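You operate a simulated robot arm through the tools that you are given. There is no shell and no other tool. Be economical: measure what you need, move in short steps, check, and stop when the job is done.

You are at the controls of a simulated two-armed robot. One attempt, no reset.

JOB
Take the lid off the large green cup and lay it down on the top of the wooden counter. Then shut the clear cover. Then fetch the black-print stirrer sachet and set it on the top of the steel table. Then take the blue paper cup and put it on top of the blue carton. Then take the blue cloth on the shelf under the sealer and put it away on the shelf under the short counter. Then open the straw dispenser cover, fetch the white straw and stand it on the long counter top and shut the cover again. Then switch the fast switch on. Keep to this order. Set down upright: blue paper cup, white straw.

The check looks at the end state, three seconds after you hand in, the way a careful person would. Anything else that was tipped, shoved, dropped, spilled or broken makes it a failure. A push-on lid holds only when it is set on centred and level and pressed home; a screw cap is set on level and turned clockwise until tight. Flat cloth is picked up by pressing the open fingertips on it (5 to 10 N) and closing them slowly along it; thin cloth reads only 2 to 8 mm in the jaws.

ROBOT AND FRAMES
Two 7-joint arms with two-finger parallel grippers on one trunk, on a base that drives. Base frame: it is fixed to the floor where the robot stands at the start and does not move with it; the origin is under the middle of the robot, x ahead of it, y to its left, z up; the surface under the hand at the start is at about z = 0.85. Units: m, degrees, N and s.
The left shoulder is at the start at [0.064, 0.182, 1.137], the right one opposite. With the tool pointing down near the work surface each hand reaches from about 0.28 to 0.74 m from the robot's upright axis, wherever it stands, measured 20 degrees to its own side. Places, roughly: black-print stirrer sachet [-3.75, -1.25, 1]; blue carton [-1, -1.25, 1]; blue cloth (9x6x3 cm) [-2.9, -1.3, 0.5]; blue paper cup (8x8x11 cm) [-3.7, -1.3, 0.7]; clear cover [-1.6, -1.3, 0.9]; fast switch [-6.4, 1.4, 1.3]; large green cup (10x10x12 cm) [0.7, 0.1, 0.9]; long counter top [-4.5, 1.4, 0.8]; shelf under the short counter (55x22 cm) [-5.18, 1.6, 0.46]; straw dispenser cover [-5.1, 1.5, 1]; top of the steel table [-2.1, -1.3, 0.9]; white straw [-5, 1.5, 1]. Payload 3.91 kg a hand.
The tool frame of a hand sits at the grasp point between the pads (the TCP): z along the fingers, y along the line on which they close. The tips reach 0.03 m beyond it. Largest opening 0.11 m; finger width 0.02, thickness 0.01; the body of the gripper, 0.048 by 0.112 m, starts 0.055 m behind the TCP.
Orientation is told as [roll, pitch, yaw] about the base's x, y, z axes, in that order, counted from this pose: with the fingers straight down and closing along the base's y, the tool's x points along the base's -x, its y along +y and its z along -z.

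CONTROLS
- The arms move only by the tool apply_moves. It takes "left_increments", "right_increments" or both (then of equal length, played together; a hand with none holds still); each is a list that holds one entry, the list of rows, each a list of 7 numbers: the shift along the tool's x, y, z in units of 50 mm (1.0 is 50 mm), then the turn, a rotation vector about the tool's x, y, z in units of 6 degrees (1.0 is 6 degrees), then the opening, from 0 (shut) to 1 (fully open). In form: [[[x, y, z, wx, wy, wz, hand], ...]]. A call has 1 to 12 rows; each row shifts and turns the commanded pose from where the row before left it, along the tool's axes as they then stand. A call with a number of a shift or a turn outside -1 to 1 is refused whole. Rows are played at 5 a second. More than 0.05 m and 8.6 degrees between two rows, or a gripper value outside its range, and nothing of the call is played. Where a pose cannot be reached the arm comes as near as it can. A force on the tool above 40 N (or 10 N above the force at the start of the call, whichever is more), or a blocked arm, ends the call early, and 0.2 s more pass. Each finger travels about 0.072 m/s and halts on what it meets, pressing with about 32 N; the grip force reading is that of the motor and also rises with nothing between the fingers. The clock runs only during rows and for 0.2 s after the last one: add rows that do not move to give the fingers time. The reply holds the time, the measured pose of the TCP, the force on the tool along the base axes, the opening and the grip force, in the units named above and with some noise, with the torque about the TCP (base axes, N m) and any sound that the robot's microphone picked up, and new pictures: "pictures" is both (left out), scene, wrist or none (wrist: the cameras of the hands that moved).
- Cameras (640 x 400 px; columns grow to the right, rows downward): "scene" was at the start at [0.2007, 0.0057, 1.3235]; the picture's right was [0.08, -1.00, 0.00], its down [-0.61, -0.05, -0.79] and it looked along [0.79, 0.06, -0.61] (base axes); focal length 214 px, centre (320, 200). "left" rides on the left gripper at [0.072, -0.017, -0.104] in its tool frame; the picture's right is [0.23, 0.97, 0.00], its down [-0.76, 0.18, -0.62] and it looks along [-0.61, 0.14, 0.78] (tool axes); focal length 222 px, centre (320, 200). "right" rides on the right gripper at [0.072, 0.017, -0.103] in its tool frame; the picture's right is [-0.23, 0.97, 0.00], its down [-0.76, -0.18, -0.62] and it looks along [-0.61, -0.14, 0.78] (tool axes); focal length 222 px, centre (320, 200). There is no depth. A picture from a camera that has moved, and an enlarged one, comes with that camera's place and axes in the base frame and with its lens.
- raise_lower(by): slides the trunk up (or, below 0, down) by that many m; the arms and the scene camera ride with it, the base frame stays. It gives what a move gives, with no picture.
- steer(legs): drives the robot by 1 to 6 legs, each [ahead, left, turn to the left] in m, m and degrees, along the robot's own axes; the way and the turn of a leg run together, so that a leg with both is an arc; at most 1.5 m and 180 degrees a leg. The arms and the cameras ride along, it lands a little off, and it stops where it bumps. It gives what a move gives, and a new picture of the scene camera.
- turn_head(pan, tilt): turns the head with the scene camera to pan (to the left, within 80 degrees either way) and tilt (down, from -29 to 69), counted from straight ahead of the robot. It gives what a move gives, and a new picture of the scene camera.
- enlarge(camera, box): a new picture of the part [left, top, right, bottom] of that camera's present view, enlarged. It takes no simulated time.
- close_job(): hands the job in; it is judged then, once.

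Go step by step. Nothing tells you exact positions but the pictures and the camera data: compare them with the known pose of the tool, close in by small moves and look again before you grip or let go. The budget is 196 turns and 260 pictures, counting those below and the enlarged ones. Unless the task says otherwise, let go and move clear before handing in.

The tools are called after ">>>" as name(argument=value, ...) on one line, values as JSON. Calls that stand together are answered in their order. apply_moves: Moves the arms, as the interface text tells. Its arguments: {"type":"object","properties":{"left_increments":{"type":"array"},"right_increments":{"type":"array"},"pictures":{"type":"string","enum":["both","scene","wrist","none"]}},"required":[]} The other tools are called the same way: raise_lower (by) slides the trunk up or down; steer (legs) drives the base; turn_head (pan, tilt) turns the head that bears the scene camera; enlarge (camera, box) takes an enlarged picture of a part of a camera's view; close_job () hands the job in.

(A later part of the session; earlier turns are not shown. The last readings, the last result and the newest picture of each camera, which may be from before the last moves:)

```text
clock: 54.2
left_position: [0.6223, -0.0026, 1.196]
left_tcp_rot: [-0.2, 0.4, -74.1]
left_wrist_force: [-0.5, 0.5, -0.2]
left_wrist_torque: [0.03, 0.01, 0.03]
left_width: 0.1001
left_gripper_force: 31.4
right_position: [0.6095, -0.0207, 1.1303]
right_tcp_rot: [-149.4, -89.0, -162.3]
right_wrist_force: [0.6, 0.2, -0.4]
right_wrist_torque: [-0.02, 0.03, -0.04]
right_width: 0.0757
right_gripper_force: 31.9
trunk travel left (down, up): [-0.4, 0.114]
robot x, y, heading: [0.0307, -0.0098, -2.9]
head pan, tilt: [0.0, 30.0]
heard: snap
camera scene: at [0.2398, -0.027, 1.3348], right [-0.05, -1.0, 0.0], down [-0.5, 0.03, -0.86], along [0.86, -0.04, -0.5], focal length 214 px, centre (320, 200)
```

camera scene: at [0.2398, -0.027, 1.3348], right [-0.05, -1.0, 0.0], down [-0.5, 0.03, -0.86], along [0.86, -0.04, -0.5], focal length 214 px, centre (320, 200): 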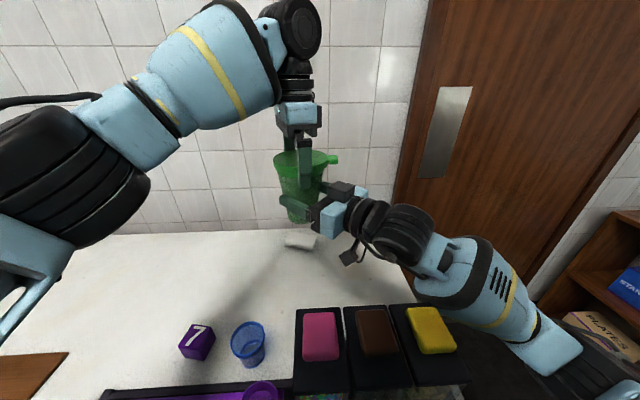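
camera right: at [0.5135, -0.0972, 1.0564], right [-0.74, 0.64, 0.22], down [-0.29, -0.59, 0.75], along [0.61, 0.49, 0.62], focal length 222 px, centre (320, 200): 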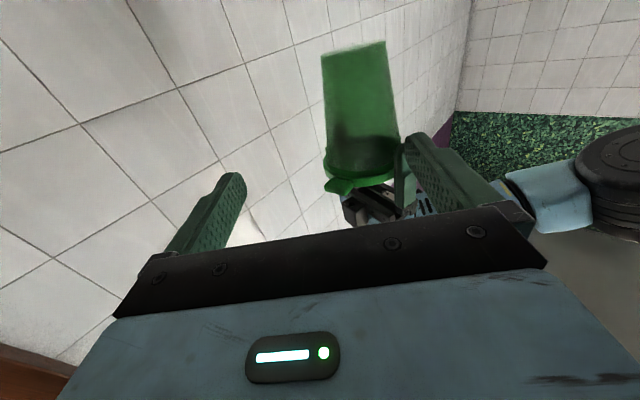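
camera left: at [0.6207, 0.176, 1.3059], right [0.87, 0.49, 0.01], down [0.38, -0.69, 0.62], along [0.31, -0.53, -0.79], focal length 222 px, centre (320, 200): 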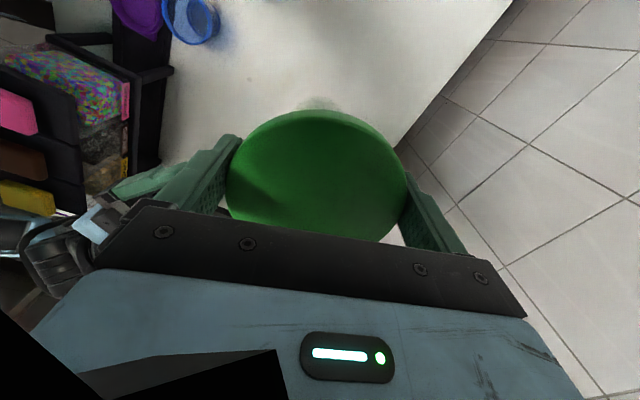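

A snap: the lid came loose, and the right hand holds the cup at 7.6 cm. I lift the lid away with the left hand.

>>> apply_moves(left_increments=[[[0, 0, -0.1, 0, 0, 0, 0.8], [0, 0, -0.2, 0, 0, 0, 0.8], [0, 0, -0.4, 0, 0, 0, 0.8], [0, 0, -0.6, 0, 0, 0, 0.8], [0, 0, 0, 0, 0, 0, 0.8]]], right_increments=[[[0, 0, 0, 0, 0, 0, 0.55], [0, 0, 0, 0, 0, 0, 0.55], [0, 0, 0, 0, 0, 0, 0.55], [0, 0, 0, 0, 0, 0, 0.55], [0, 0, 0, 0, 0, 0, 0.55]]], pictures="both")

```text
clock: 55.4
left_position: [0.6195, -0.0001, 1.2598]
left_tcp_rot: [-0.3, 0.2, -73.8]
left_wrist_force: [-0.5, -0.3, -0.3]
left_wrist_torque: [0.02, -0.01, 0.01]
left_width: 0.1001
left_gripper_force: 32.2
left hand out of reach, approached as far as the arm can: row 4
right_position: [0.6093, -0.021, 1.1314]
right_tcp_rot: [-149.7, -89.0, -162.2]
right_wrist_force: [1.1, 0.2, 0.3]
right_wrist_torque: [-0.01, -0.02, -0.01]
right_width: 0.0758
right_gripper_force: 32.3
trunk travel left (down, up): [-0.4, 0.114]
robot x, y, heading: [0.0299, -0.0108, -3.1]
head pan, tilt: [0.0, 30.0]
camera scene: at [0.2398, -0.0271, 1.3348], right [-0.05, -1.0, 0.0], down [-0.5, 0.03, -0.86], along [0.86, -0.04, -0.5], focal length 214 px, centre (320, 200)
camera right: at [0.5284, -0.0864, 1.0568], right [-0.73, 0.65, 0.22], down [-0.3, -0.59, 0.75], along [0.62, 0.49, 0.62], focal length 222 px, centre (320, 200)
camera left: at [0.5847, 0.064, 1.3637], right [0.87, 0.49, -0.01], down [0.39, -0.68, 0.62], along [0.3, -0.54, -0.79], focal length 222 px, centre (320, 200)
```

scene: 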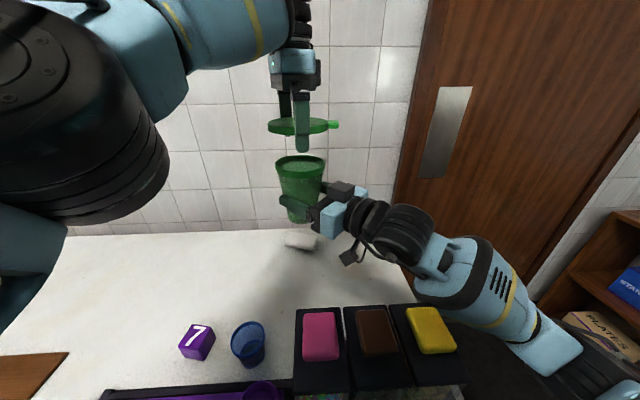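
right: 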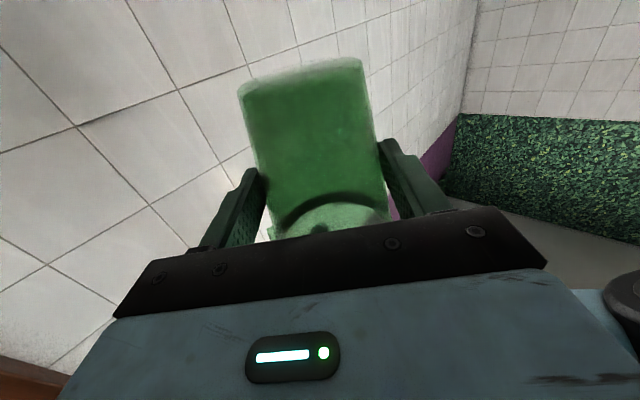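
left: 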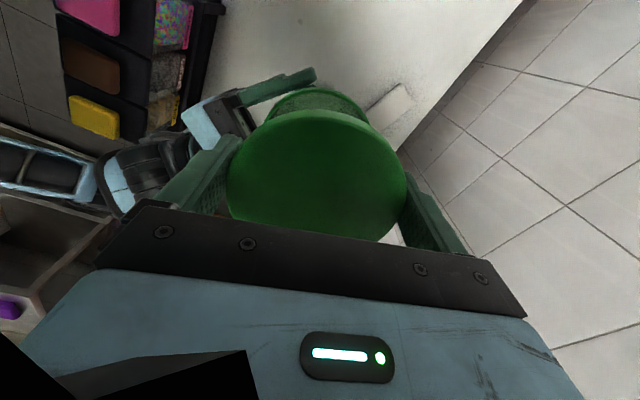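

The lid is off and the cup is in the right hand. I carry the lid to the free spot at about [0.62, 0.33].

>>> apply_moves(left_increments=[[[0.906, 0.263, 0, 0, 0, 0, 0.8], [0.906, 0.263, 0, 0, 0, 0, 0.8], [0.906, 0.263, 0, 0, 0, 0, 0.8], [0.906, 0.263, 0, 0, 0, 0, 0.8], [0.906, 0.263, 0, 0, 0, 0, 0.8], [0.906, 0.263, 0, 0, 0, 0, 0.8], [0.906, 0.263, 0, 0, 0, 0, 0.8], [0, 0, 0.9, 0, 0, 0, 0.8], [0, 0, 0.9, 0, 0, 0, 0.8], [0, 0, 0.9, 0, 0, 0, 0.8], [0, 0, 0.9, 0, 0, 0, 0.8], [0, 0, 0.9, 0, 0, 0, 0.8]]], pictures="both")

```text
clock: 58.0
left_position: [0.6196, 0.329, 1.0327]
left_tcp_rot: [-0.2, 0.3, -73.9]
left_wrist_force: [-0.5, -0.8, 0.1]
left_wrist_torque: [0.0, -0.02, 0.01]
left_width: 0.0998
left_gripper_force: 32.2
right_position: [0.6096, -0.021, 1.1304]
right_tcp_rot: [-149.0, -89.2, -162.9]
right_wrist_force: [1.0, 0.4, 0.2]
right_wrist_torque: [-0.02, -0.04, -0.01]
right_width: 0.0756
right_gripper_force: 31.6
trunk travel left (down, up): [-0.4, 0.114]
robot x, y, heading: [0.0297, -0.0083, -2.9]
head pan, tilt: [0.0, 30.0]
camera scene: at [0.2398, -0.0273, 1.3348], right [-0.05, -1.0, 0.0], down [-0.5, 0.03, -0.86], along [0.86, -0.04, -0.5], focal length 214 px, centre (320, 200)
camera left: at [0.585, 0.394, 1.1361], right [0.87, 0.49, 0.0], down [0.38, -0.68, 0.62], along [0.3, -0.54, -0.78], focal length 222 px, centre (320, 200)
```

scene: 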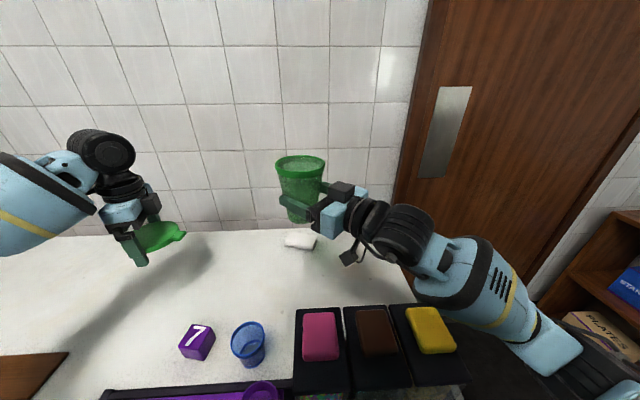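
left: 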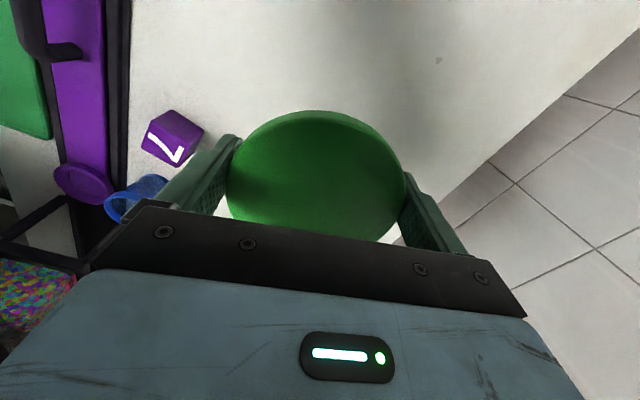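

The spot is free. I lower the lid to the counter.

>>> apply_moves(left_increments=[[[0, 0, 0.7, 0, 0, 0, 0.8], [0, 0, 0.7, 0, 0, 0, 0.8], [0, 0, 0.7, 0, 0, 0, 0.8], [0, 0, 0.4, 0, 0, 0, 0.8], [0, 0, 0.2, 0, 0, 0, 0.8], [0, 0, 0.1, 0, 0, 0, 0.8], [0, 0, 0.1, 0, 0, 0, 0.8], [0, 0, 0, 0, 0, 0, 0.8]]], pictures="scene")

>>> enlarge(camera="scene", box=[70, 200, 230, 300])

```text
clock: 59.8
left_position: [0.6184, 0.3281, 0.8867]
left_tcp_rot: [-0.3, 0.4, -74.0]
left_wrist_force: [0.4, -0.1, -0.5]
left_wrist_torque: [0.01, -0.01, -0.02]
left_width: 0.1
left_gripper_force: 31.9
right_position: [0.6087, -0.0215, 1.1293]
right_tcp_rot: [-149.8, -89.1, -162.0]
right_wrist_force: [-0.1, 0.7, 1.2]
right_wrist_torque: [0.0, -0.02, 0.0]
right_width: 0.0754
right_gripper_force: 31.9
trunk travel left (down, up): [-0.4, 0.114]
robot x, y, heading: [0.0236, -0.0095, -3.2]
head pan, tilt: [0.0, 30.0]
camera scene: at [0.2398, -0.0274, 1.3348], right [-0.05, -1.0, 0.0], down [-0.5, 0.03, -0.86], along [0.86, -0.04, -0.5], focal length 214 px, centre (320, 200)
```

scene: 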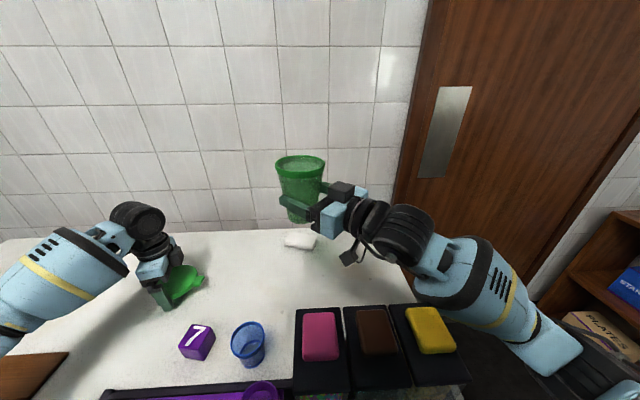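

```text
4.00 times, centred on (150, 250) of scene
camera zoom: at [0.2398, -0.0274, 1.3348], right [-0.05, -1.0, 0.0], down [-0.5, 0.03, -0.86], along [0.86, -0.04, -0.5], focal length 858 px, centre (1000, 0)
```

zoom: 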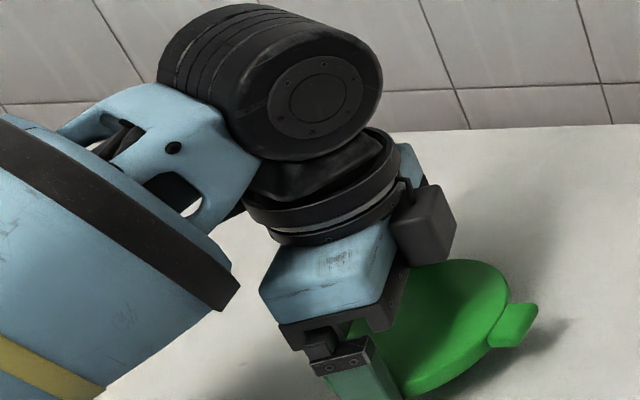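

Almost down; a few small steps more, then release.

>>> apply_moves(left_increments=[[[0, 0, 0.05, 0, 0, 0, 0.8], [0, 0, 0.05, 0, 0, 0, 0.8], [0, 0, 0, 0, 0, 0, 0.8]]], pictures="none")

>>> apply_moves(left_increments=[[[0, 0, 0, 0, 0, 0, 1], [0, 0, 0, 0, 0, 0, 1], [0, 0, 0, 0, 0, 0, 1], [0, 0, -0.3, 0, 0, 0, 1], [0, 0, -0.6, 0, 0, 0, 1], [0, 0, -0.9, 0, 0, 0, 1], [0, 0, -0.9, 0, 0, 0, 1], [0, 0, -0.9, 0, 0, 0, 1], [0, 0, -0.9, 0, 0, 0, 1]]], pictures="both")

```text
clock: 60.6
left_position: [0.6181, 0.3294, 0.8834]
left_tcp_rot: [-0.3, 0.2, -74.0]
left_wrist_force: [0.2, 0.3, -0.3]
left_wrist_torque: [0.02, -0.01, 0.01]
left_width: 0.1
left_gripper_force: 31.9
right_position: [0.6087, -0.0209, 1.1307]
right_tcp_rot: [-149.6, -89.2, -162.1]
right_wrist_force: [-0.1, 0.0, 0.1]
right_wrist_torque: [-0.01, -0.01, 0.01]
right_width: 0.0753
right_gripper_force: 31.9
trunk travel left (down, up): [-0.4, 0.114]
robot x, y, heading: [0.032, -0.0054, -3.3]
head pan, tilt: [0.0, 30.0]
```

```text
clock: 62.6
left_position: [0.6192, 0.327, 1.107]
left_tcp_rot: [-0.2, 0.3, -73.9]
left_wrist_force: [-0.3, -0.3, 0.6]
left_wrist_torque: [0.01, 0.01, 0.0]
left_width: 0.1101
left_gripper_force: 0.2
right_position: [0.6084, -0.0206, 1.1313]
right_tcp_rot: [-150.8, -89.2, -161.2]
right_wrist_force: [0.5, -0.2, -0.6]
right_wrist_torque: [-0.05, 0.03, 0.01]
right_width: 0.0753
right_gripper_force: 31.8
trunk travel left (down, up): [-0.4, 0.114]
robot x, y, heading: [0.0308, -0.0112, -3.1]
head pan, tilt: [0.0, 30.0]
camera scene: at [0.2398, -0.0276, 1.3348], right [-0.05, -1.0, 0.0], down [-0.5, 0.03, -0.86], along [0.86, -0.04, -0.5], focal length 214 px, centre (320, 200)
camera left: at [0.5849, 0.3927, 1.2118], right [0.87, 0.49, 0.0], down [0.39, -0.69, 0.62], along [0.3, -0.54, -0.79], focal length 222 px, centre (320, 200)
```

scene: 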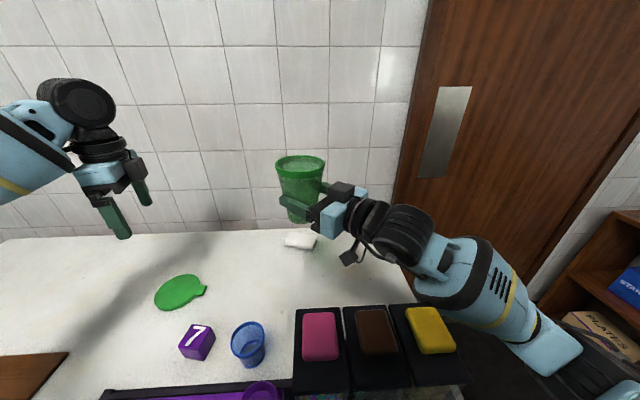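
left: 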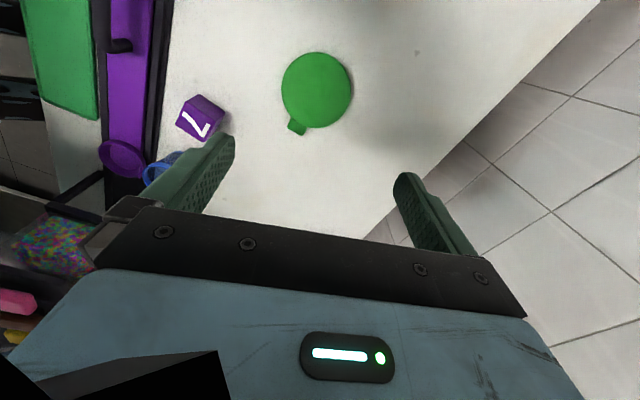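

The lid lies flat. Now the left hand goes back above the open cup, to take it from above and put it back in its place.

>>> apply_moves(left_increments=[[[0, 0, -1, 0, 0, 0, 1], [0, 0, -1, 0, 0, 0, 1], [0, 0, -1, 0, 0, 0, 1], [-0.906, -0.263, 0, 0, 0, 0, 1], [-0.906, -0.263, 0, 0, 0, 0, 1], [-0.906, -0.263, 0, 0, 0, 0, 1], [-0.906, -0.263, 0, 0, 0, 0, 1], [-0.906, -0.263, 0, 0, 0, 0, 1], [-0.906, -0.263, 0, 0, 0, 0, 1], [-0.85, -0.25, 0, 0, 0, 0, 1], [0, 0, 0, 0, 0, 0, 1]]], pictures="wrist")

>>> enlarge(camera="scene", box=[220, 100, 380, 200])

```text
clock: 65.0
left_position: [0.619, -0.0009, 1.2563]
left_tcp_rot: [-0.3, 0.3, -74.0]
left_wrist_force: [0.0, -0.6, 0.2]
left_wrist_torque: [0.02, -0.01, -0.03]
left_width: 0.11
left_gripper_force: 0.0
right_position: [0.6085, -0.0217, 1.129]
right_tcp_rot: [-149.7, -89.1, -162.2]
right_wrist_force: [0.1, 0.1, 0.0]
right_wrist_torque: [-0.01, 0.02, 0.02]
right_width: 0.0753
right_gripper_force: 31.9
trunk travel left (down, up): [-0.4, 0.114]
robot x, y, heading: [0.0279, -0.0111, -3.1]
head pan, tilt: [0.0, 30.0]
camera left: at [0.5842, 0.0633, 1.3601], right [0.87, 0.49, 0.0], down [0.38, -0.69, 0.62], along [0.3, -0.54, -0.79], focal length 222 px, centre (320, 200)
```

left: 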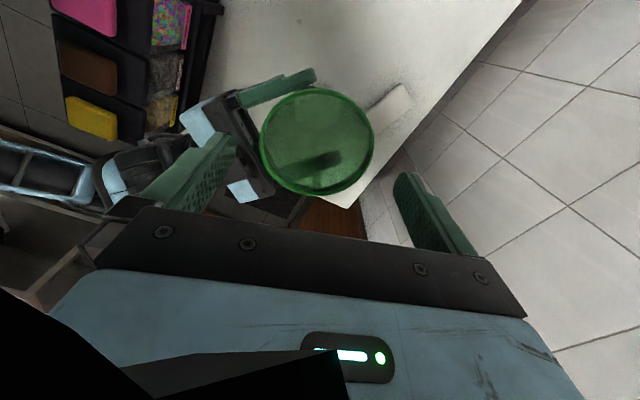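

```text
4.00 times, centred on (300, 150) of scene
camera zoom: at [0.2398, -0.0276, 1.3348], right [-0.05, -1.0, 0.0], down [-0.5, 0.03, -0.86], along [0.86, -0.04, -0.5], focal length 858 px, centre (400, 400)
```

zoom: 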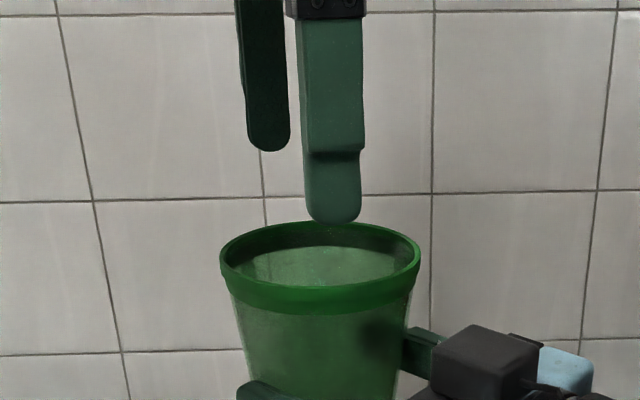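

The rim is centred under the hand (rim z about 1.188). I descend to the rim band and grip.

>>> apply_moves(left_increments=[[[-0.05, 0, 0.3, 0, 0, 0, 1], [0, 0, 0.3, 0, 0, 0, 1], [0, 0, 0.3, 0, 0, 0, 1], [0, 0, 0.2, 0, 0, 0, 1], [0, 0, 0.1, 0, 0, 0, 1], [0, 0, 0, 0, 0, 0, 1]]], pictures="wrist")

>>> enlarge(camera="scene", box=[220, 100, 380, 200])

```text
clock: 66.4
left_position: [0.62, -0.0032, 1.1962]
left_tcp_rot: [-0.2, 0.3, -74.0]
left_wrist_force: [-0.7, 0.0, 0.4]
left_wrist_torque: [-0.01, -0.01, -0.02]
left_width: 0.1099
left_gripper_force: 0.0
right_position: [0.608, -0.0211, 1.1299]
right_tcp_rot: [-149.8, -89.1, -162.0]
right_wrist_force: [-1.0, 0.4, 0.8]
right_wrist_torque: [0.01, 0.03, 0.03]
right_width: 0.0754
right_gripper_force: 31.9
trunk travel left (down, up): [-0.4, 0.114]
robot x, y, heading: [0.0332, -0.0097, -2.9]
head pan, tilt: [0.0, 30.0]
camera left: at [0.5844, 0.0621, 1.3001], right [0.87, 0.49, 0.0], down [0.38, -0.69, 0.62], along [0.3, -0.54, -0.79], focal length 222 px, centre (320, 200)
```

left: 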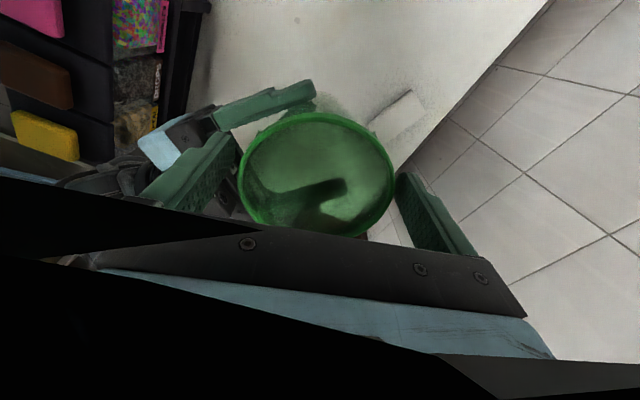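

```text
4.00 times, centred on (300, 150) of scene
camera zoom: at [0.2398, -0.0277, 1.3348], right [-0.05, -1.0, 0.0], down [-0.5, 0.03, -0.86], along [0.86, -0.04, -0.5], focal length 858 px, centre (400, 400)
```

zoom: 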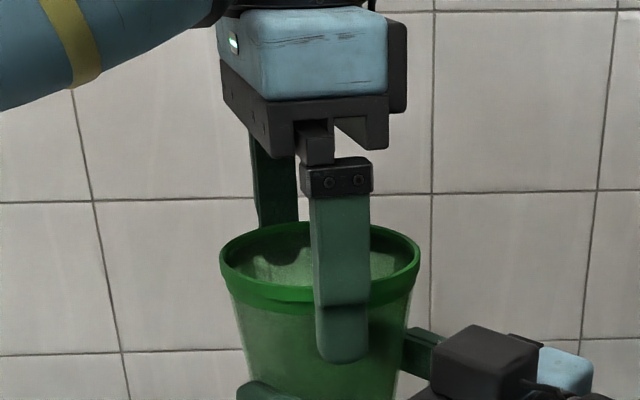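

Fingers straddle the rim. Closing the left, then opening the right and backing it out.

>>> apply_moves(left_increments=[[[0, 0, 0, 0, 0, 0, 0.9], [0, 0, 0, 0, 0, 0, 0.8], [0, 0, 0, 0, 0, 0, 0.75], [0, 0, 0, 0, 0, 0, 0.75], [0, 0, 0, 0, 0, 0, 0.75]]], right_increments=[[[0, 0, 0, 0, 0, 0, 0.55], [0, 0, 0, 0, 0, 0, 0.55], [0, 0, 0, 0, 0, 0, 0.55], [0, 0, 0, 0, 0, 0, 0.55], [0, 0, 0, 0, 0, 0, 0.55]]], pictures="none")

>>> apply_moves(left_increments=[[[0, 0, 0, 0, 0, 0, 0.75], [0, 0, 0, 0, 0, 0, 0.75], [0, 0, 0, 0, 0, 0, 0.75], [0, 0, 0, 0, 0, 0, 0.75], [0, 0, 0, 0, 0, 0, 0.75], [0, 0, 0, 0, 0, 0, 0.75], [0, 0, 0, 0, 0, 0, 0.75]]], right_increments=[[[0, 0, 0, 0, 0, 0, 1], [0, 0, 0, 0, 0, 0, 1], [0, 0, 0, 0, 0, 0, 1], [0, 0, -0.4, 0, 0, 0, 1], [0, 0, -0.6, 0, 0, 0, 1], [0, 0, -0.8, 0, 0, 0, 1], [0, 0, -0.8, 0, 0, 0, 1]]], pictures="scene")

```text
clock: 67.6
left_position: [0.6185, -0.0033, 1.1952]
left_tcp_rot: [-0.1, 0.3, -74.0]
left_wrist_force: [-4.7, -2.7, -0.5]
left_wrist_torque: [-0.25, 0.47, 0.29]
left_width: 0.0883
left_gripper_force: 31.8
right_position: [0.6091, -0.0207, 1.1305]
right_tcp_rot: [-149.3, -89.1, -162.7]
right_wrist_force: [4.1, 3.0, 2.0]
right_wrist_torque: [0.06, -0.19, -0.35]
right_width: 0.075
right_gripper_force: 31.5
trunk travel left (down, up): [-0.4, 0.114]
robot x, y, heading: [0.0269, -0.0072, -3.4]
head pan, tilt: [0.0, 30.0]
```

```text
clock: 69.3
left_position: [0.618, 0.0062, 1.1973]
left_tcp_rot: [-0.2, -0.2, -73.9]
left_wrist_force: [-1.0, 0.4, -0.9]
left_wrist_torque: [0.04, -0.02, 0.01]
left_width: 0.0881
left_gripper_force: 31.5
right_position: [0.527, -0.1065, 1.1256]
right_tcp_rot: [-103.7, -88.8, 151.9]
right_wrist_force: [38.0, 16.9, -4.5]
right_wrist_torque: [1.69, -3.41, 1.32]
right_width: 0.11
right_gripper_force: 0.0
trunk travel left (down, up): [-0.4, 0.114]
robot x, y, heading: [0.0307, -0.004, -2.8]
head pan, tilt: [0.0, 30.0]
stopped in row 7 (right hand): the force on the tool passed its limit at 64 N (the readings are from after the stop); the commanded pose is now the measured one
camera scene: at [0.2384, -0.0184, 1.3351], right [-0.05, -1.0, 0.0], down [-0.5, 0.02, -0.86], along [0.86, -0.04, -0.5], focal length 214 px, centre (320, 200)
```

scene: 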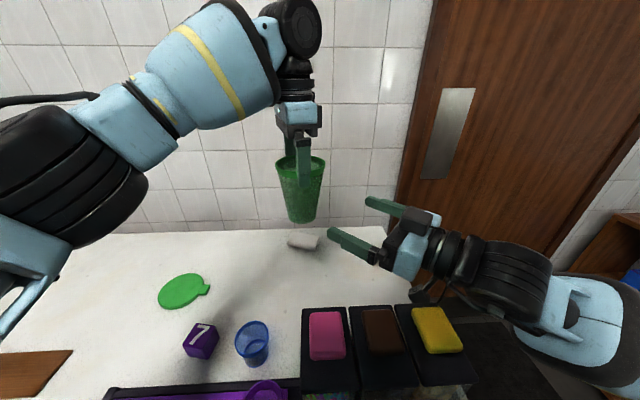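

The right hand's underside met something behind it. I move it forward and up, away from the dispenser box.

>>> apply_moves(left_increments=[[[0, 0, 0, 0, 0, 0, 0.75], [0, 0, 0, 0, 0, 0, 0.75], [0, 0, 0, 0, 0, 0, 0.75], [0, 0, 0, 0, 0, 0, 0.75], [0, 0, 0, 0, 0, 0, 0.75]]], right_increments=[[[0, 0, 0.3, 0, 0, 0, 1], [-0.2, 0, 0.2, 0, 0, 0, 1], [-0.3, 0, 0, 0, 0, 0, 1], [-0.3, 0, 0, 0, 0, 0, 1], [0, 0, 0, 0, 0, 0, 1]]], pictures="both")

>>> turn_head(pan=-35, tilt=45)

```text
clock: 70.5
left_position: [0.6145, 0.005, 1.2]
left_tcp_rot: [0.1, -0.1, -73.8]
left_wrist_force: [-0.3, 1.1, -0.6]
left_wrist_torque: [-0.02, -0.01, 0.03]
left_width: 0.0879
left_gripper_force: 32.1
right_position: [0.5372, -0.0893, 1.1668]
right_tcp_rot: [-110.7, -89.0, 159.1]
right_wrist_force: [-0.5, -0.7, 0.2]
right_wrist_torque: [0.01, 0.05, 0.0]
right_width: 0.1101
right_gripper_force: 0.1
trunk travel left (down, up): [-0.4, 0.114]
robot x, y, heading: [0.0305, -0.0103, -2.8]
head pan, tilt: [0.0, 30.0]
camera scene: at [0.2348, -0.0208, 1.3357], right [-0.05, -1.0, 0.0], down [-0.5, 0.03, -0.87], along [0.86, -0.04, -0.5], focal length 214 px, centre (320, 200)
camera right: at [0.4569, -0.1556, 1.0939], right [-0.73, 0.65, 0.21], down [-0.29, -0.58, 0.76], along [0.61, 0.5, 0.61], focal length 222 px, centre (320, 200)
camera left: at [0.5793, 0.0698, 1.3022], right [0.87, 0.49, 0.0], down [0.38, -0.68, 0.62], along [0.3, -0.54, -0.78], focal length 222 px, centre (320, 200)
```

scene: 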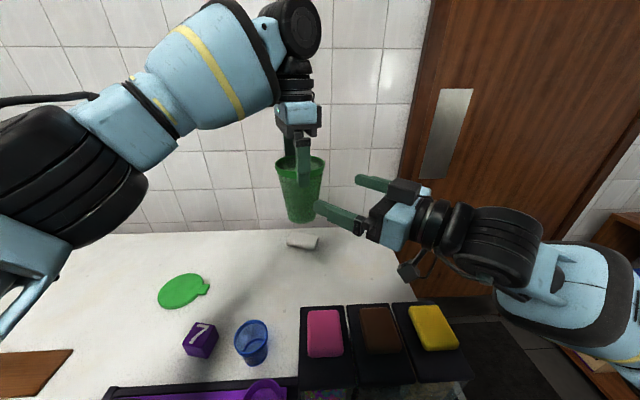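
right: 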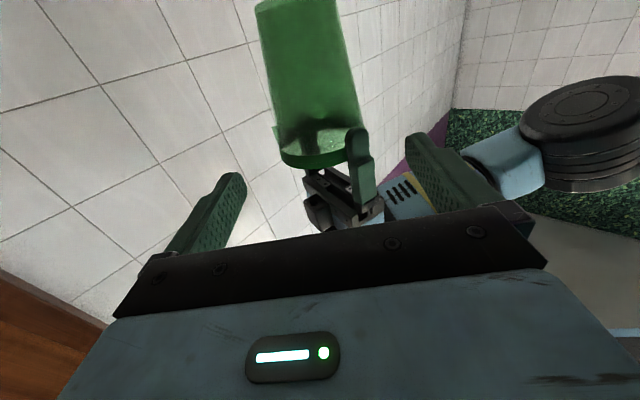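
left: 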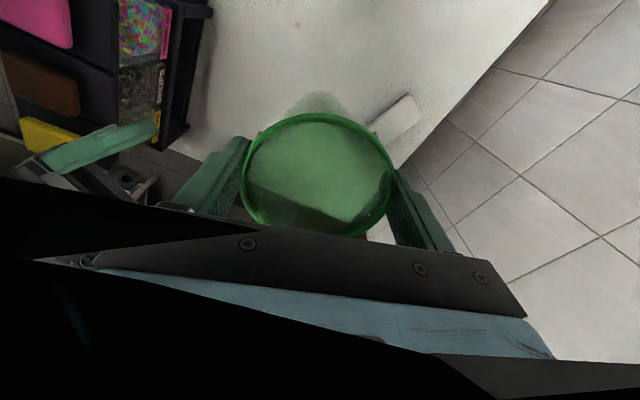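

```text
clock: 71.5
left_position: [0.6152, 0.0048, 1.1987]
left_tcp_rot: [0.0, -0.1, -73.8]
left_wrist_force: [-0.8, -0.1, -0.7]
left_wrist_torque: [-0.01, 0.01, -0.01]
left_width: 0.0881
left_gripper_force: 31.4
right_position: [0.5376, -0.0874, 1.1663]
right_tcp_rot: [-110.2, -88.9, 158.8]
right_wrist_force: [-0.4, 0.8, 1.3]
right_wrist_torque: [0.0, 0.0, -0.01]
right_width: 0.1099
right_gripper_force: 0.1
trunk travel left (down, up): [-0.4, 0.114]
robot x, y, heading: [0.0287, -0.0082, -3.2]
head pan, tilt: [-35.0, 45.0]
camera scene: at [0.2087, -0.0659, 1.3131], right [-0.61, -0.79, 0.0], down [-0.56, 0.43, -0.71], along [0.56, -0.43, -0.71], focal length 214 px, centre (320, 200)
```

scene: 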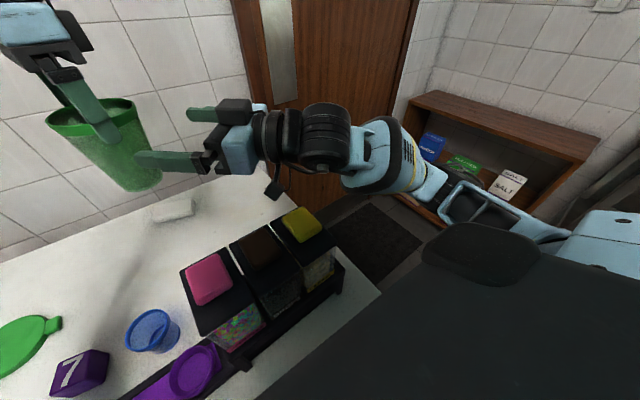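

The cup hangs from the left hand and the right hand is free. I carry the cup back over its original spot and start lowering.

>>> apply_moves(left_increments=[[[0.655, 0.415, 0, 0, 0, 0, 0.75], [0.655, 0.415, 0, 0, 0, 0, 0.75], [0.655, 0.415, 0, 0, 0, 0, 0.75], [0.655, 0.415, 0, 0, 0, 0, 0.75], [0, 0, 0.8, 0, 0, 0, 0.75], [0, 0, 0.8, 0, 0, 0, 0.75], [0, 0, 0.8, 0, 0, 0, 0.75], [0, 0, 0.8, 0, 0, 0, 0.75], [0, 0, 0.4, 0, 0, 0, 0.75], [0, 0, 0, 0, 0, 0, 0.75]]], right_increments=[[[-0.5, 0, 0, 0, 0, 0, 1], [-0.5, 0, 0, 0, 0, 0, 1], [-0.5, 0, 0, 0, 0, 0, 1], [-0.5, 0, 0, 0, 0, 0, 1], [0, 0, 0, 0, 0, 0, 1], [0, 0, 0, 0, 0, 0, 1], [0, 0, 0, 0, 0, 0, 1], [0, 0, 0, 0, 0, 0, 1], [0, 0, 0, 0, 0, 0, 1], [0, 0, 0, 0, 0, 0, 1]]], pictures="none")

>>> turn_head(pan=8, tilt=40)

>>> enlarge(camera="scene", box=[220, 150, 380, 250])

```text
clock: 73.7
left_position: [0.6579, 0.154, 1.0191]
left_tcp_rot: [0.0, -0.2, -73.8]
left_wrist_force: [0.3, -0.3, -0.2]
left_wrist_torque: [-0.01, 0.02, 0.0]
left_width: 0.0879
left_gripper_force: 32.0
right_position: [0.5356, -0.0883, 1.2663]
right_tcp_rot: [-110.4, -88.9, 159.0]
right_wrist_force: [-0.1, 1.1, 0.0]
right_wrist_torque: [0.01, 0.01, 0.0]
right_width: 0.11
right_gripper_force: 0.0
trunk travel left (down, up): [-0.4, 0.114]
robot x, y, heading: [0.0307, -0.0085, -2.9]
head pan, tilt: [-35.0, 45.0]
```

```text
clock: 74.8
left_position: [0.6583, 0.1539, 1.0188]
left_tcp_rot: [0.0, 0.0, -73.7]
left_wrist_force: [0.4, 0.1, -0.4]
left_wrist_torque: [0.0, 0.0, 0.0]
left_width: 0.0879
left_gripper_force: 32.1
right_position: [0.5352, -0.0873, 1.2661]
right_tcp_rot: [-110.4, -88.9, 158.9]
right_wrist_force: [-0.7, 0.2, 0.1]
right_wrist_torque: [-0.01, 0.01, 0.0]
right_width: 0.1101
right_gripper_force: 0.0
trunk travel left (down, up): [-0.4, 0.114]
robot x, y, heading: [0.0288, -0.0083, -3.0]
head pan, tilt: [8.0, 40.0]
camera scene: at [0.2292, -0.0086, 1.3203], right [0.09, -1.0, 0.0], down [-0.64, -0.06, -0.77], along [0.76, 0.07, -0.64], focal length 214 px, centre (320, 200)
```

scene: 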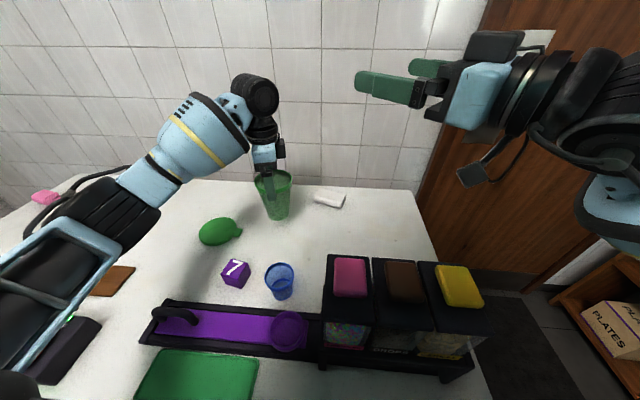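

```text
4.00 times, centred on (300, 200) of scene
camera zoom: at [0.2292, -0.0086, 1.3203], right [0.09, -1.0, 0.0], down [-0.64, -0.06, -0.77], along [0.76, 0.07, -0.64], focal length 858 px, centre (400, 200)
```

zoom: 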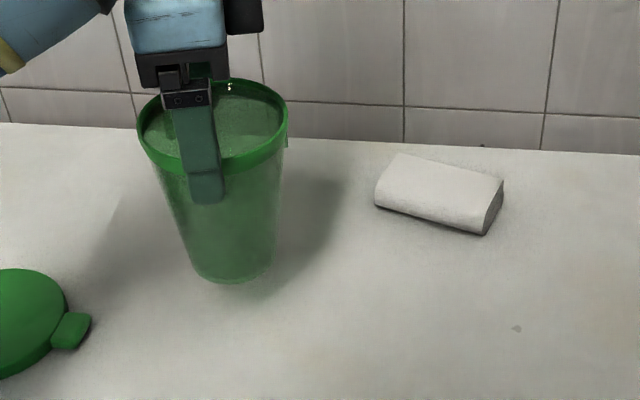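

The cup hangs upright above its old place and the dispensers look unmoved. Lowering it to the counter.

>>> apply_moves(left_increments=[[[0, 0, 0.4, 0, 0, 0, 0.75], [0, 0, 0.3, 0, 0, 0, 0.75], [0, 0, 0.2, 0, 0, 0, 0.75], [0, 0, 0.08, 0, 0, 0, 0.75], [0, 0, 0, 0, 0, 0, 0.75]]], pictures="none")

>>> enlarge(camera="scene", box=[220, 150, 380, 250])

```text
clock: 76.0
left_position: [0.6567, 0.1526, 0.974]
left_tcp_rot: [0.3, -0.2, -73.8]
left_wrist_force: [1.1, 3.3, 19.5]
left_wrist_torque: [-0.23, 0.06, -0.02]
left_width: 0.0879
left_gripper_force: 32.5
right_position: [0.5337, -0.0878, 1.2679]
right_tcp_rot: [-112.4, -88.8, 160.7]
right_wrist_force: [0.9, 0.1, -0.1]
right_wrist_torque: [0.04, 0.01, 0.05]
right_width: 0.1102
right_gripper_force: 0.0
trunk travel left (down, up): [-0.4, 0.114]
robot x, y, heading: [0.0317, -0.0092, -2.7]
head pan, tilt: [8.0, 40.0]
```

```text
4.00 times, centred on (300, 200) of scene
camera zoom: at [0.2273, -0.0085, 1.3209], right [0.09, -1.0, 0.0], down [-0.64, -0.06, -0.77], along [0.76, 0.07, -0.64], focal length 858 px, centre (400, 200)
```

zoom: 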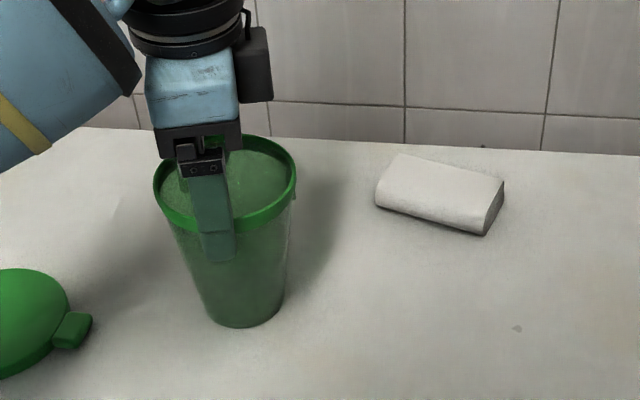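

The cup stands on the counter (contact force 19 N). I relieve the pressure, open and rise.

>>> apply_moves(left_increments=[[[0, 0, -0.06, 0, 0, 0, 0.75], [0, 0, 0, 0, 0, 0, 1], [0, 0, 0, 0, 0, 0, 1], [0, 0, 0, 0, 0, 0, 1], [0, 0, -0.2, 0, 0, 0, 1], [0, 0, -0.4, 0, 0, 0, 1], [0, 0, -0.6, 0, 0, 0, 1], [0, 0, -0.9, 0, 0, 0, 1], [0, 0, -0.9, 0, 0, 0, 1], [0, 0, -0.9, 0, 0, 0, 1]]], pictures="scene")

>>> enlarge(camera="scene", box=[200, 150, 360, 250])

```text
clock: 78.2
left_position: [0.6562, 0.1533, 1.1685]
left_tcp_rot: [0.0, 0.0, -73.8]
left_wrist_force: [0.2, -0.8, 0.5]
left_wrist_torque: [0.0, 0.05, 0.0]
left_width: 0.11
left_gripper_force: 0.1
right_position: [0.5342, -0.0886, 1.267]
right_tcp_rot: [-112.6, -88.8, 161.1]
right_wrist_force: [-0.6, -0.5, -0.2]
right_wrist_torque: [0.02, 0.01, -0.01]
right_width: 0.1099
right_gripper_force: 0.0
trunk travel left (down, up): [-0.4, 0.114]
robot x, y, heading: [0.028, -0.0118, -3.2]
head pan, tilt: [8.0, 40.0]
camera scene: at [0.2282, -0.0091, 1.3205], right [0.09, -1.0, 0.0], down [-0.64, -0.06, -0.77], along [0.76, 0.07, -0.64], focal length 214 px, centre (320, 200)
```

scene: 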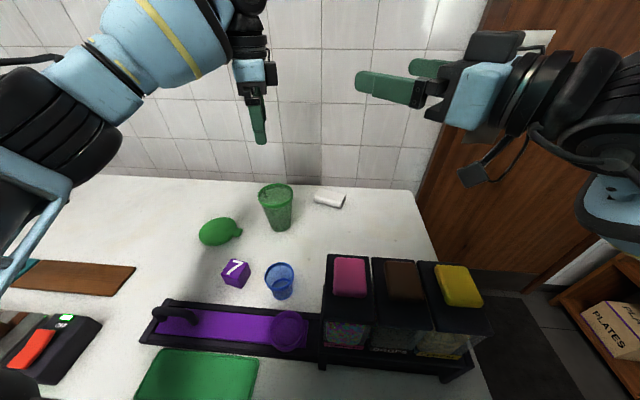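

```text
4.00 times, centred on (280, 200) of scene
camera zoom: at [0.2282, -0.0091, 1.3205], right [0.09, -1.0, 0.0], down [-0.64, -0.06, -0.77], along [0.76, 0.07, -0.64], focal length 858 px, centre (480, 200)
```

zoom: 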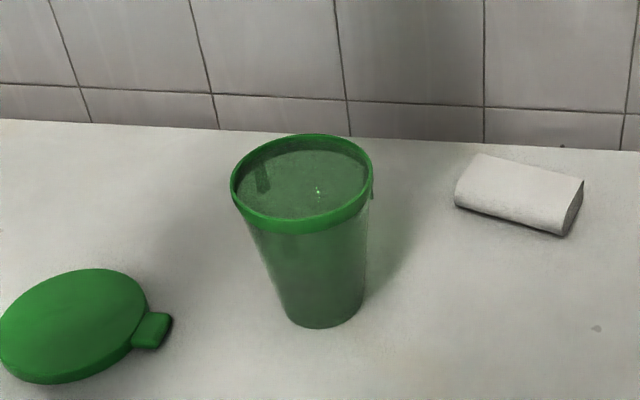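

Task one is done: the lid lies on the counter and the cup stands in its place. I back off, and tidy the arms into downward poses.

>>> steer(legs=[[-1.0, 0, 0], [0, 0, -87]])

>>> apply_moves(left_increments=[[[0, 0, 0, 0, 0, -1, 1], [0, 0, 0, 0, 0, -1, 1], [0, 0, 0, 0, 0, -1, 1], [0, 0, 0, 0, 0, -1, 1], [0, 0, 0, 0, 0, -1, 1], [0, 0, 0, 0, 0, -1, 1], [0, 0, 0, 0, 0, -1, 1], [0, 0, 0, 0, 0, -1, 1], [0, 0, 0, 0, 0, -1, 1], [0, 0, 0, 0, 0, -1, 1], [0, 0, 0, 0, 0, -1, 1], [0, 0, 0, 0, 0, -1, 1]]], right_increments=[[[0, 0, 0, 0, 1, 0, 1], [0, 0, 0, 0, 1, 0, 1], [0, 0, 0, 0, 1, 0, 1], [0, 0, 0, 0, 1, 0, 1], [0, 0, 0, 0, 1, 0, 1], [0, 0, 0, 0, 1, 0, 1], [0, 0, 0, 0, 1, 0, 1], [0, 0, 0, 0, 1, 0, 1], [0, 0, 0, 0, 1, 0, 1], [0, 0, 0, 0, 1, 0, 1], [0, 0, 0, 0, 1, 0, 1], [0, 0, 0, 0, 1, 0, 1]]], pictures="none")

>>> apply_moves(right_increments=[[[0, 0, 0, 0, 1, 0, 1], [0, 0, 0, 0, 1, 0, 1], [0, 0, 0, 0, 0.8, 0, 1], [0, 0, 0, 0, 0, 1, 1], [0, 0, 0, 0, 0, 1, 1], [0, 0, 0, 0, 0, 1, 1], [0, 0, 0, 0, 0, 1, 1], [0, 0, 0, 0, 0, 1, 1], [0, 0, 0, 0, 0, 1, 1], [0, 0, 0, 0, 0, 1, 1], [0, 0, 0, 0, 0, 1, 1]]], pictures="none")

```text
clock: 87.2
left_position: [-0.7824, -0.5703, 1.1669]
left_tcp_rot: [0.0, 0.0, -160.7]
left_wrist_force: [0.4, 0.0, 0.5]
left_wrist_torque: [-0.02, 0.0, 0.01]
left_width: 0.11
left_gripper_force: 0.0
right_position: [-1.0296, -0.462, 1.2671]
right_tcp_rot: [-110.6, -88.9, 72.1]
right_wrist_force: [-0.3, 0.3, 0.0]
right_wrist_torque: [-0.02, 0.0, 0.03]
right_width: 0.1098
right_gripper_force: 0.2
trunk travel left (down, up): [-0.4, 0.114]
robot x, y, heading: [-0.9792, 0.0459, -89.7]
head pan, tilt: [8.0, 40.0]
camera scene: at [-0.9661, -0.1516, 1.3203], right [-0.99, -0.14, 0.0], down [-0.09, 0.64, -0.77], along [0.11, -0.76, -0.64], focal length 214 px, centre (320, 200)
```

scene: 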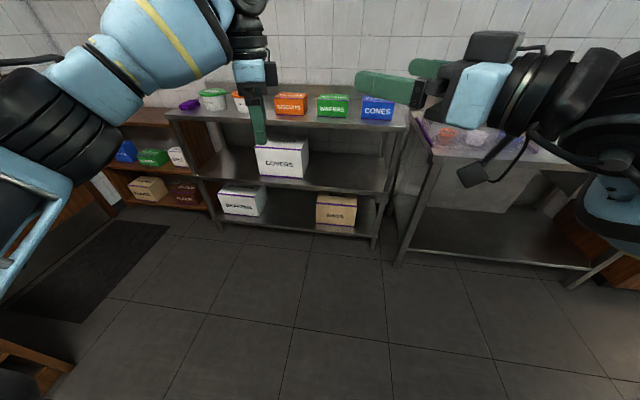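

```text
clock: 89.8
left_position: [-0.7826, -0.5695, 1.1678]
left_tcp_rot: [-0.1, 0.1, -88.5]
left_wrist_force: [0.2, -0.2, 0.3]
left_wrist_torque: [0.04, 0.03, 0.04]
left_width: 0.1101
left_gripper_force: 0.0
right_position: [-1.03, -0.46, 1.2677]
right_tcp_rot: [-1.3, -18.3, -37.9]
right_wrist_force: [0.6, -0.9, 0.6]
right_wrist_torque: [-0.04, 0.0, -0.01]
right_width: 0.1101
right_gripper_force: 0.1
trunk travel left (down, up): [-0.4, 0.114]
robot x, y, heading: [-0.9784, 0.0452, -89.9]
head pan, tilt: [8.0, 40.0]
```

```text
clock: 92.2
left_position: [-0.7819, -0.5702, 1.1672]
left_tcp_rot: [0.0, -0.1, -88.7]
left_wrist_force: [-0.4, -0.2, -0.6]
left_wrist_torque: [-0.03, -0.03, 0.02]
left_width: 0.1101
left_gripper_force: 0.1
right_position: [-1.0291, -0.4609, 1.2686]
right_tcp_rot: [0.5, -1.8, -86.5]
right_wrist_force: [-1.2, -0.1, -0.2]
right_wrist_torque: [-0.01, 0.01, -0.01]
right_width: 0.1101
right_gripper_force: 0.0
trunk travel left (down, up): [-0.4, 0.114]
robot x, y, heading: [-0.9783, 0.0479, -89.7]
head pan, tilt: [8.0, 40.0]
```

Now I slide along to face the steel table with the clear cover at x ≈ −1.6.

>>> apply_moves(left_increments=[[[0.8, 0, 0, 0, 0, 0, 1], [0.8, 0, 0, 0, 0, 0, 1], [0.8, 0, 0, 0, 0, 0, 1], [0.8, 0, 0, 0, 0, 0, 1]]], right_increments=[[[0.3, -0.8, 0, 0, 0, 0, 1], [0.3, -0.8, 0, 0, 0, 0, 1], [0.3, -0.8, 0, 0, 0, 0, 1], [0.3, -0.8, 0, 0, 0, 0, 1]]], pictures="none")

>>> steer(legs=[[0, -0.65, 0]])

>>> turn_head(pan=0, tilt=30)

```text
clock: 93.2
left_position: [-0.786, -0.4078, 1.1681]
left_tcp_rot: [0.1, -0.1, -88.7]
left_wrist_force: [0.5, 0.1, -0.6]
left_wrist_torque: [-0.03, -0.04, -0.02]
left_width: 0.1101
left_gripper_force: 0.0
right_position: [-1.1957, -0.4092, 1.2643]
right_tcp_rot: [0.6, -1.9, -86.3]
right_wrist_force: [0.3, -1.0, -0.5]
right_wrist_torque: [-0.03, -0.03, 0.02]
right_width: 0.1101
right_gripper_force: 0.0
trunk travel left (down, up): [-0.4, 0.114]
robot x, y, heading: [-0.9768, 0.0467, -90.2]
head pan, tilt: [8.0, 40.0]
```

```text
clock: 99.3
left_position: [-1.4419, -0.4104, 1.1668]
left_tcp_rot: [0.0, 0.0, -89.2]
left_wrist_force: [0.0, -0.2, -0.7]
left_wrist_torque: [-0.02, 0.06, 0.01]
left_width: 0.1099
left_gripper_force: 0.1
right_position: [-1.8525, -0.4105, 1.2644]
right_tcp_rot: [0.5, -1.8, -86.9]
right_wrist_force: [-0.4, 0.6, -0.6]
right_wrist_torque: [0.02, 0.0, -0.04]
right_width: 0.1101
right_gripper_force: 0.0
trunk travel left (down, up): [-0.4, 0.114]
robot x, y, heading: [-1.636, 0.0477, -90.2]
head pan, tilt: [8.0, 40.0]
camera scene: at [-1.6217, -0.1515, 1.3203], right [-0.99, -0.14, 0.0], down [-0.09, 0.64, -0.77], along [0.1, -0.76, -0.64], focal length 214 px, centre (320, 200)
```

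scene: 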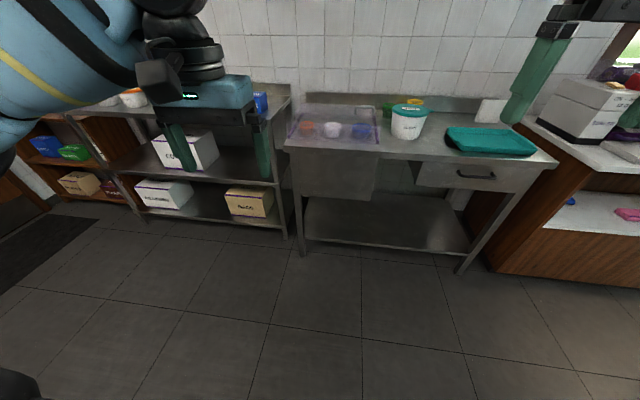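

```text
clock: 100.1
left_position: [-1.4421, -0.4121, 1.1657]
left_tcp_rot: [0.0, -0.1, -89.1]
left_wrist_force: [-0.4, 0.0, -0.6]
left_wrist_torque: [-0.01, 0.0, -0.01]
left_width: 0.1103
left_gripper_force: 0.1
right_position: [-1.8526, -0.4092, 1.2655]
right_tcp_rot: [0.5, -1.8, -86.8]
right_wrist_force: [0.4, -0.3, 0.2]
right_wrist_torque: [0.0, 0.0, 0.01]
right_width: 0.1097
right_gripper_force: 0.1
trunk travel left (down, up): [-0.4, 0.114]
robot x, y, heading: [-1.6282, 0.0485, -90.3]
head pan, tilt: [0.0, 30.0]
camera scene: at [-1.6335, -0.1577, 1.3356], right [-1.0, 0.0, 0.0], down [0.0, 0.5, -0.87], along [0.0, -0.87, -0.5], focal length 214 px, centre (320, 200)
```

scene: 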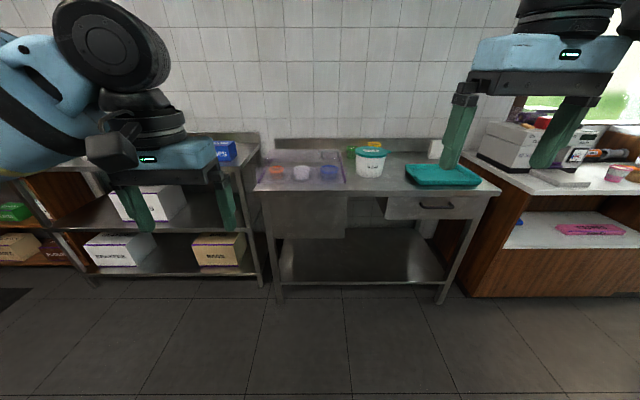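

The steel table is ahead with a bin under a clear cover at its left. I enlarge it.

>>> enlarge(camera="scene", box=[220, 110, 420, 235])

```text
3.20 times, centred on (320, 172) of scene
camera zoom: at [-1.6335, -0.1577, 1.3356], right [-1.0, 0.0, 0.0], down [0.0, 0.5, -0.87], along [0.0, -0.87, -0.5], focal length 686 px, centre (320, 288)
```

zoom: 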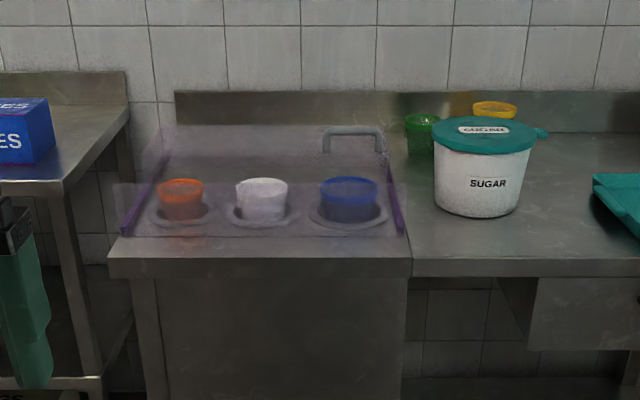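

I move closer to see how the cover works.

>>> steer(legs=[[0.4, 0, 0]])

>>> enlarge(camera="scene", box=[220, 110, 420, 235])

```text
clock: 102.6
left_position: [-1.4409, -0.8146, 1.1659]
left_tcp_rot: [0.0, 0.0, -88.9]
left_wrist_force: [0.5, 0.2, 0.0]
left_wrist_torque: [0.03, -0.01, -0.02]
left_width: 0.1101
left_gripper_force: 0.1
right_position: [-1.8504, -0.8128, 1.2646]
right_tcp_rot: [0.4, -1.7, -86.5]
right_wrist_force: [-0.2, -1.2, -0.2]
right_wrist_torque: [0.03, -0.04, 0.03]
right_width: 0.1099
right_gripper_force: 0.0
trunk travel left (down, up): [-0.4, 0.114]
robot x, y, heading: [-1.6365, -0.3571, -90.0]
head pan, tilt: [0.0, 30.0]
camera scene: at [-1.6333, -0.5614, 1.3357], right [-1.0, 0.0, 0.0], down [0.0, 0.5, -0.87], along [0.0, -0.87, -0.5], focal length 214 px, centre (320, 200)
```

scene: 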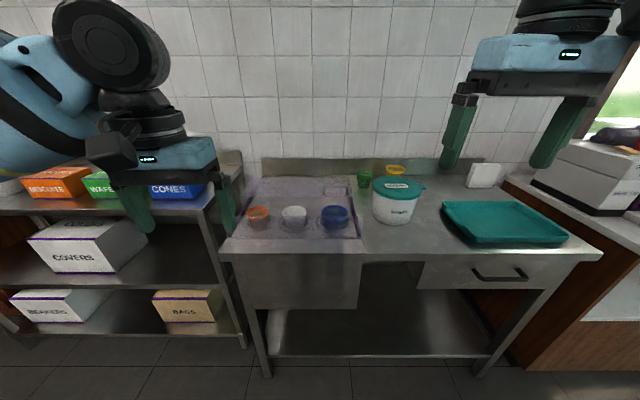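

```text
3.20 times, centred on (320, 172) of scene
camera zoom: at [-1.6333, -0.5614, 1.3357], right [-1.0, 0.0, 0.0], down [0.0, 0.5, -0.87], along [0.0, -0.87, -0.5], focal length 686 px, centre (320, 288)
```

zoom: 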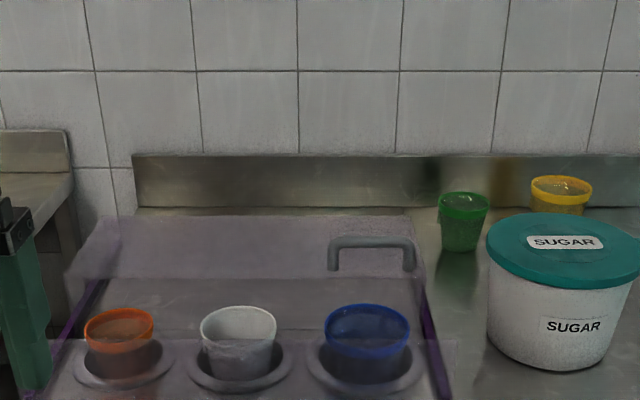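

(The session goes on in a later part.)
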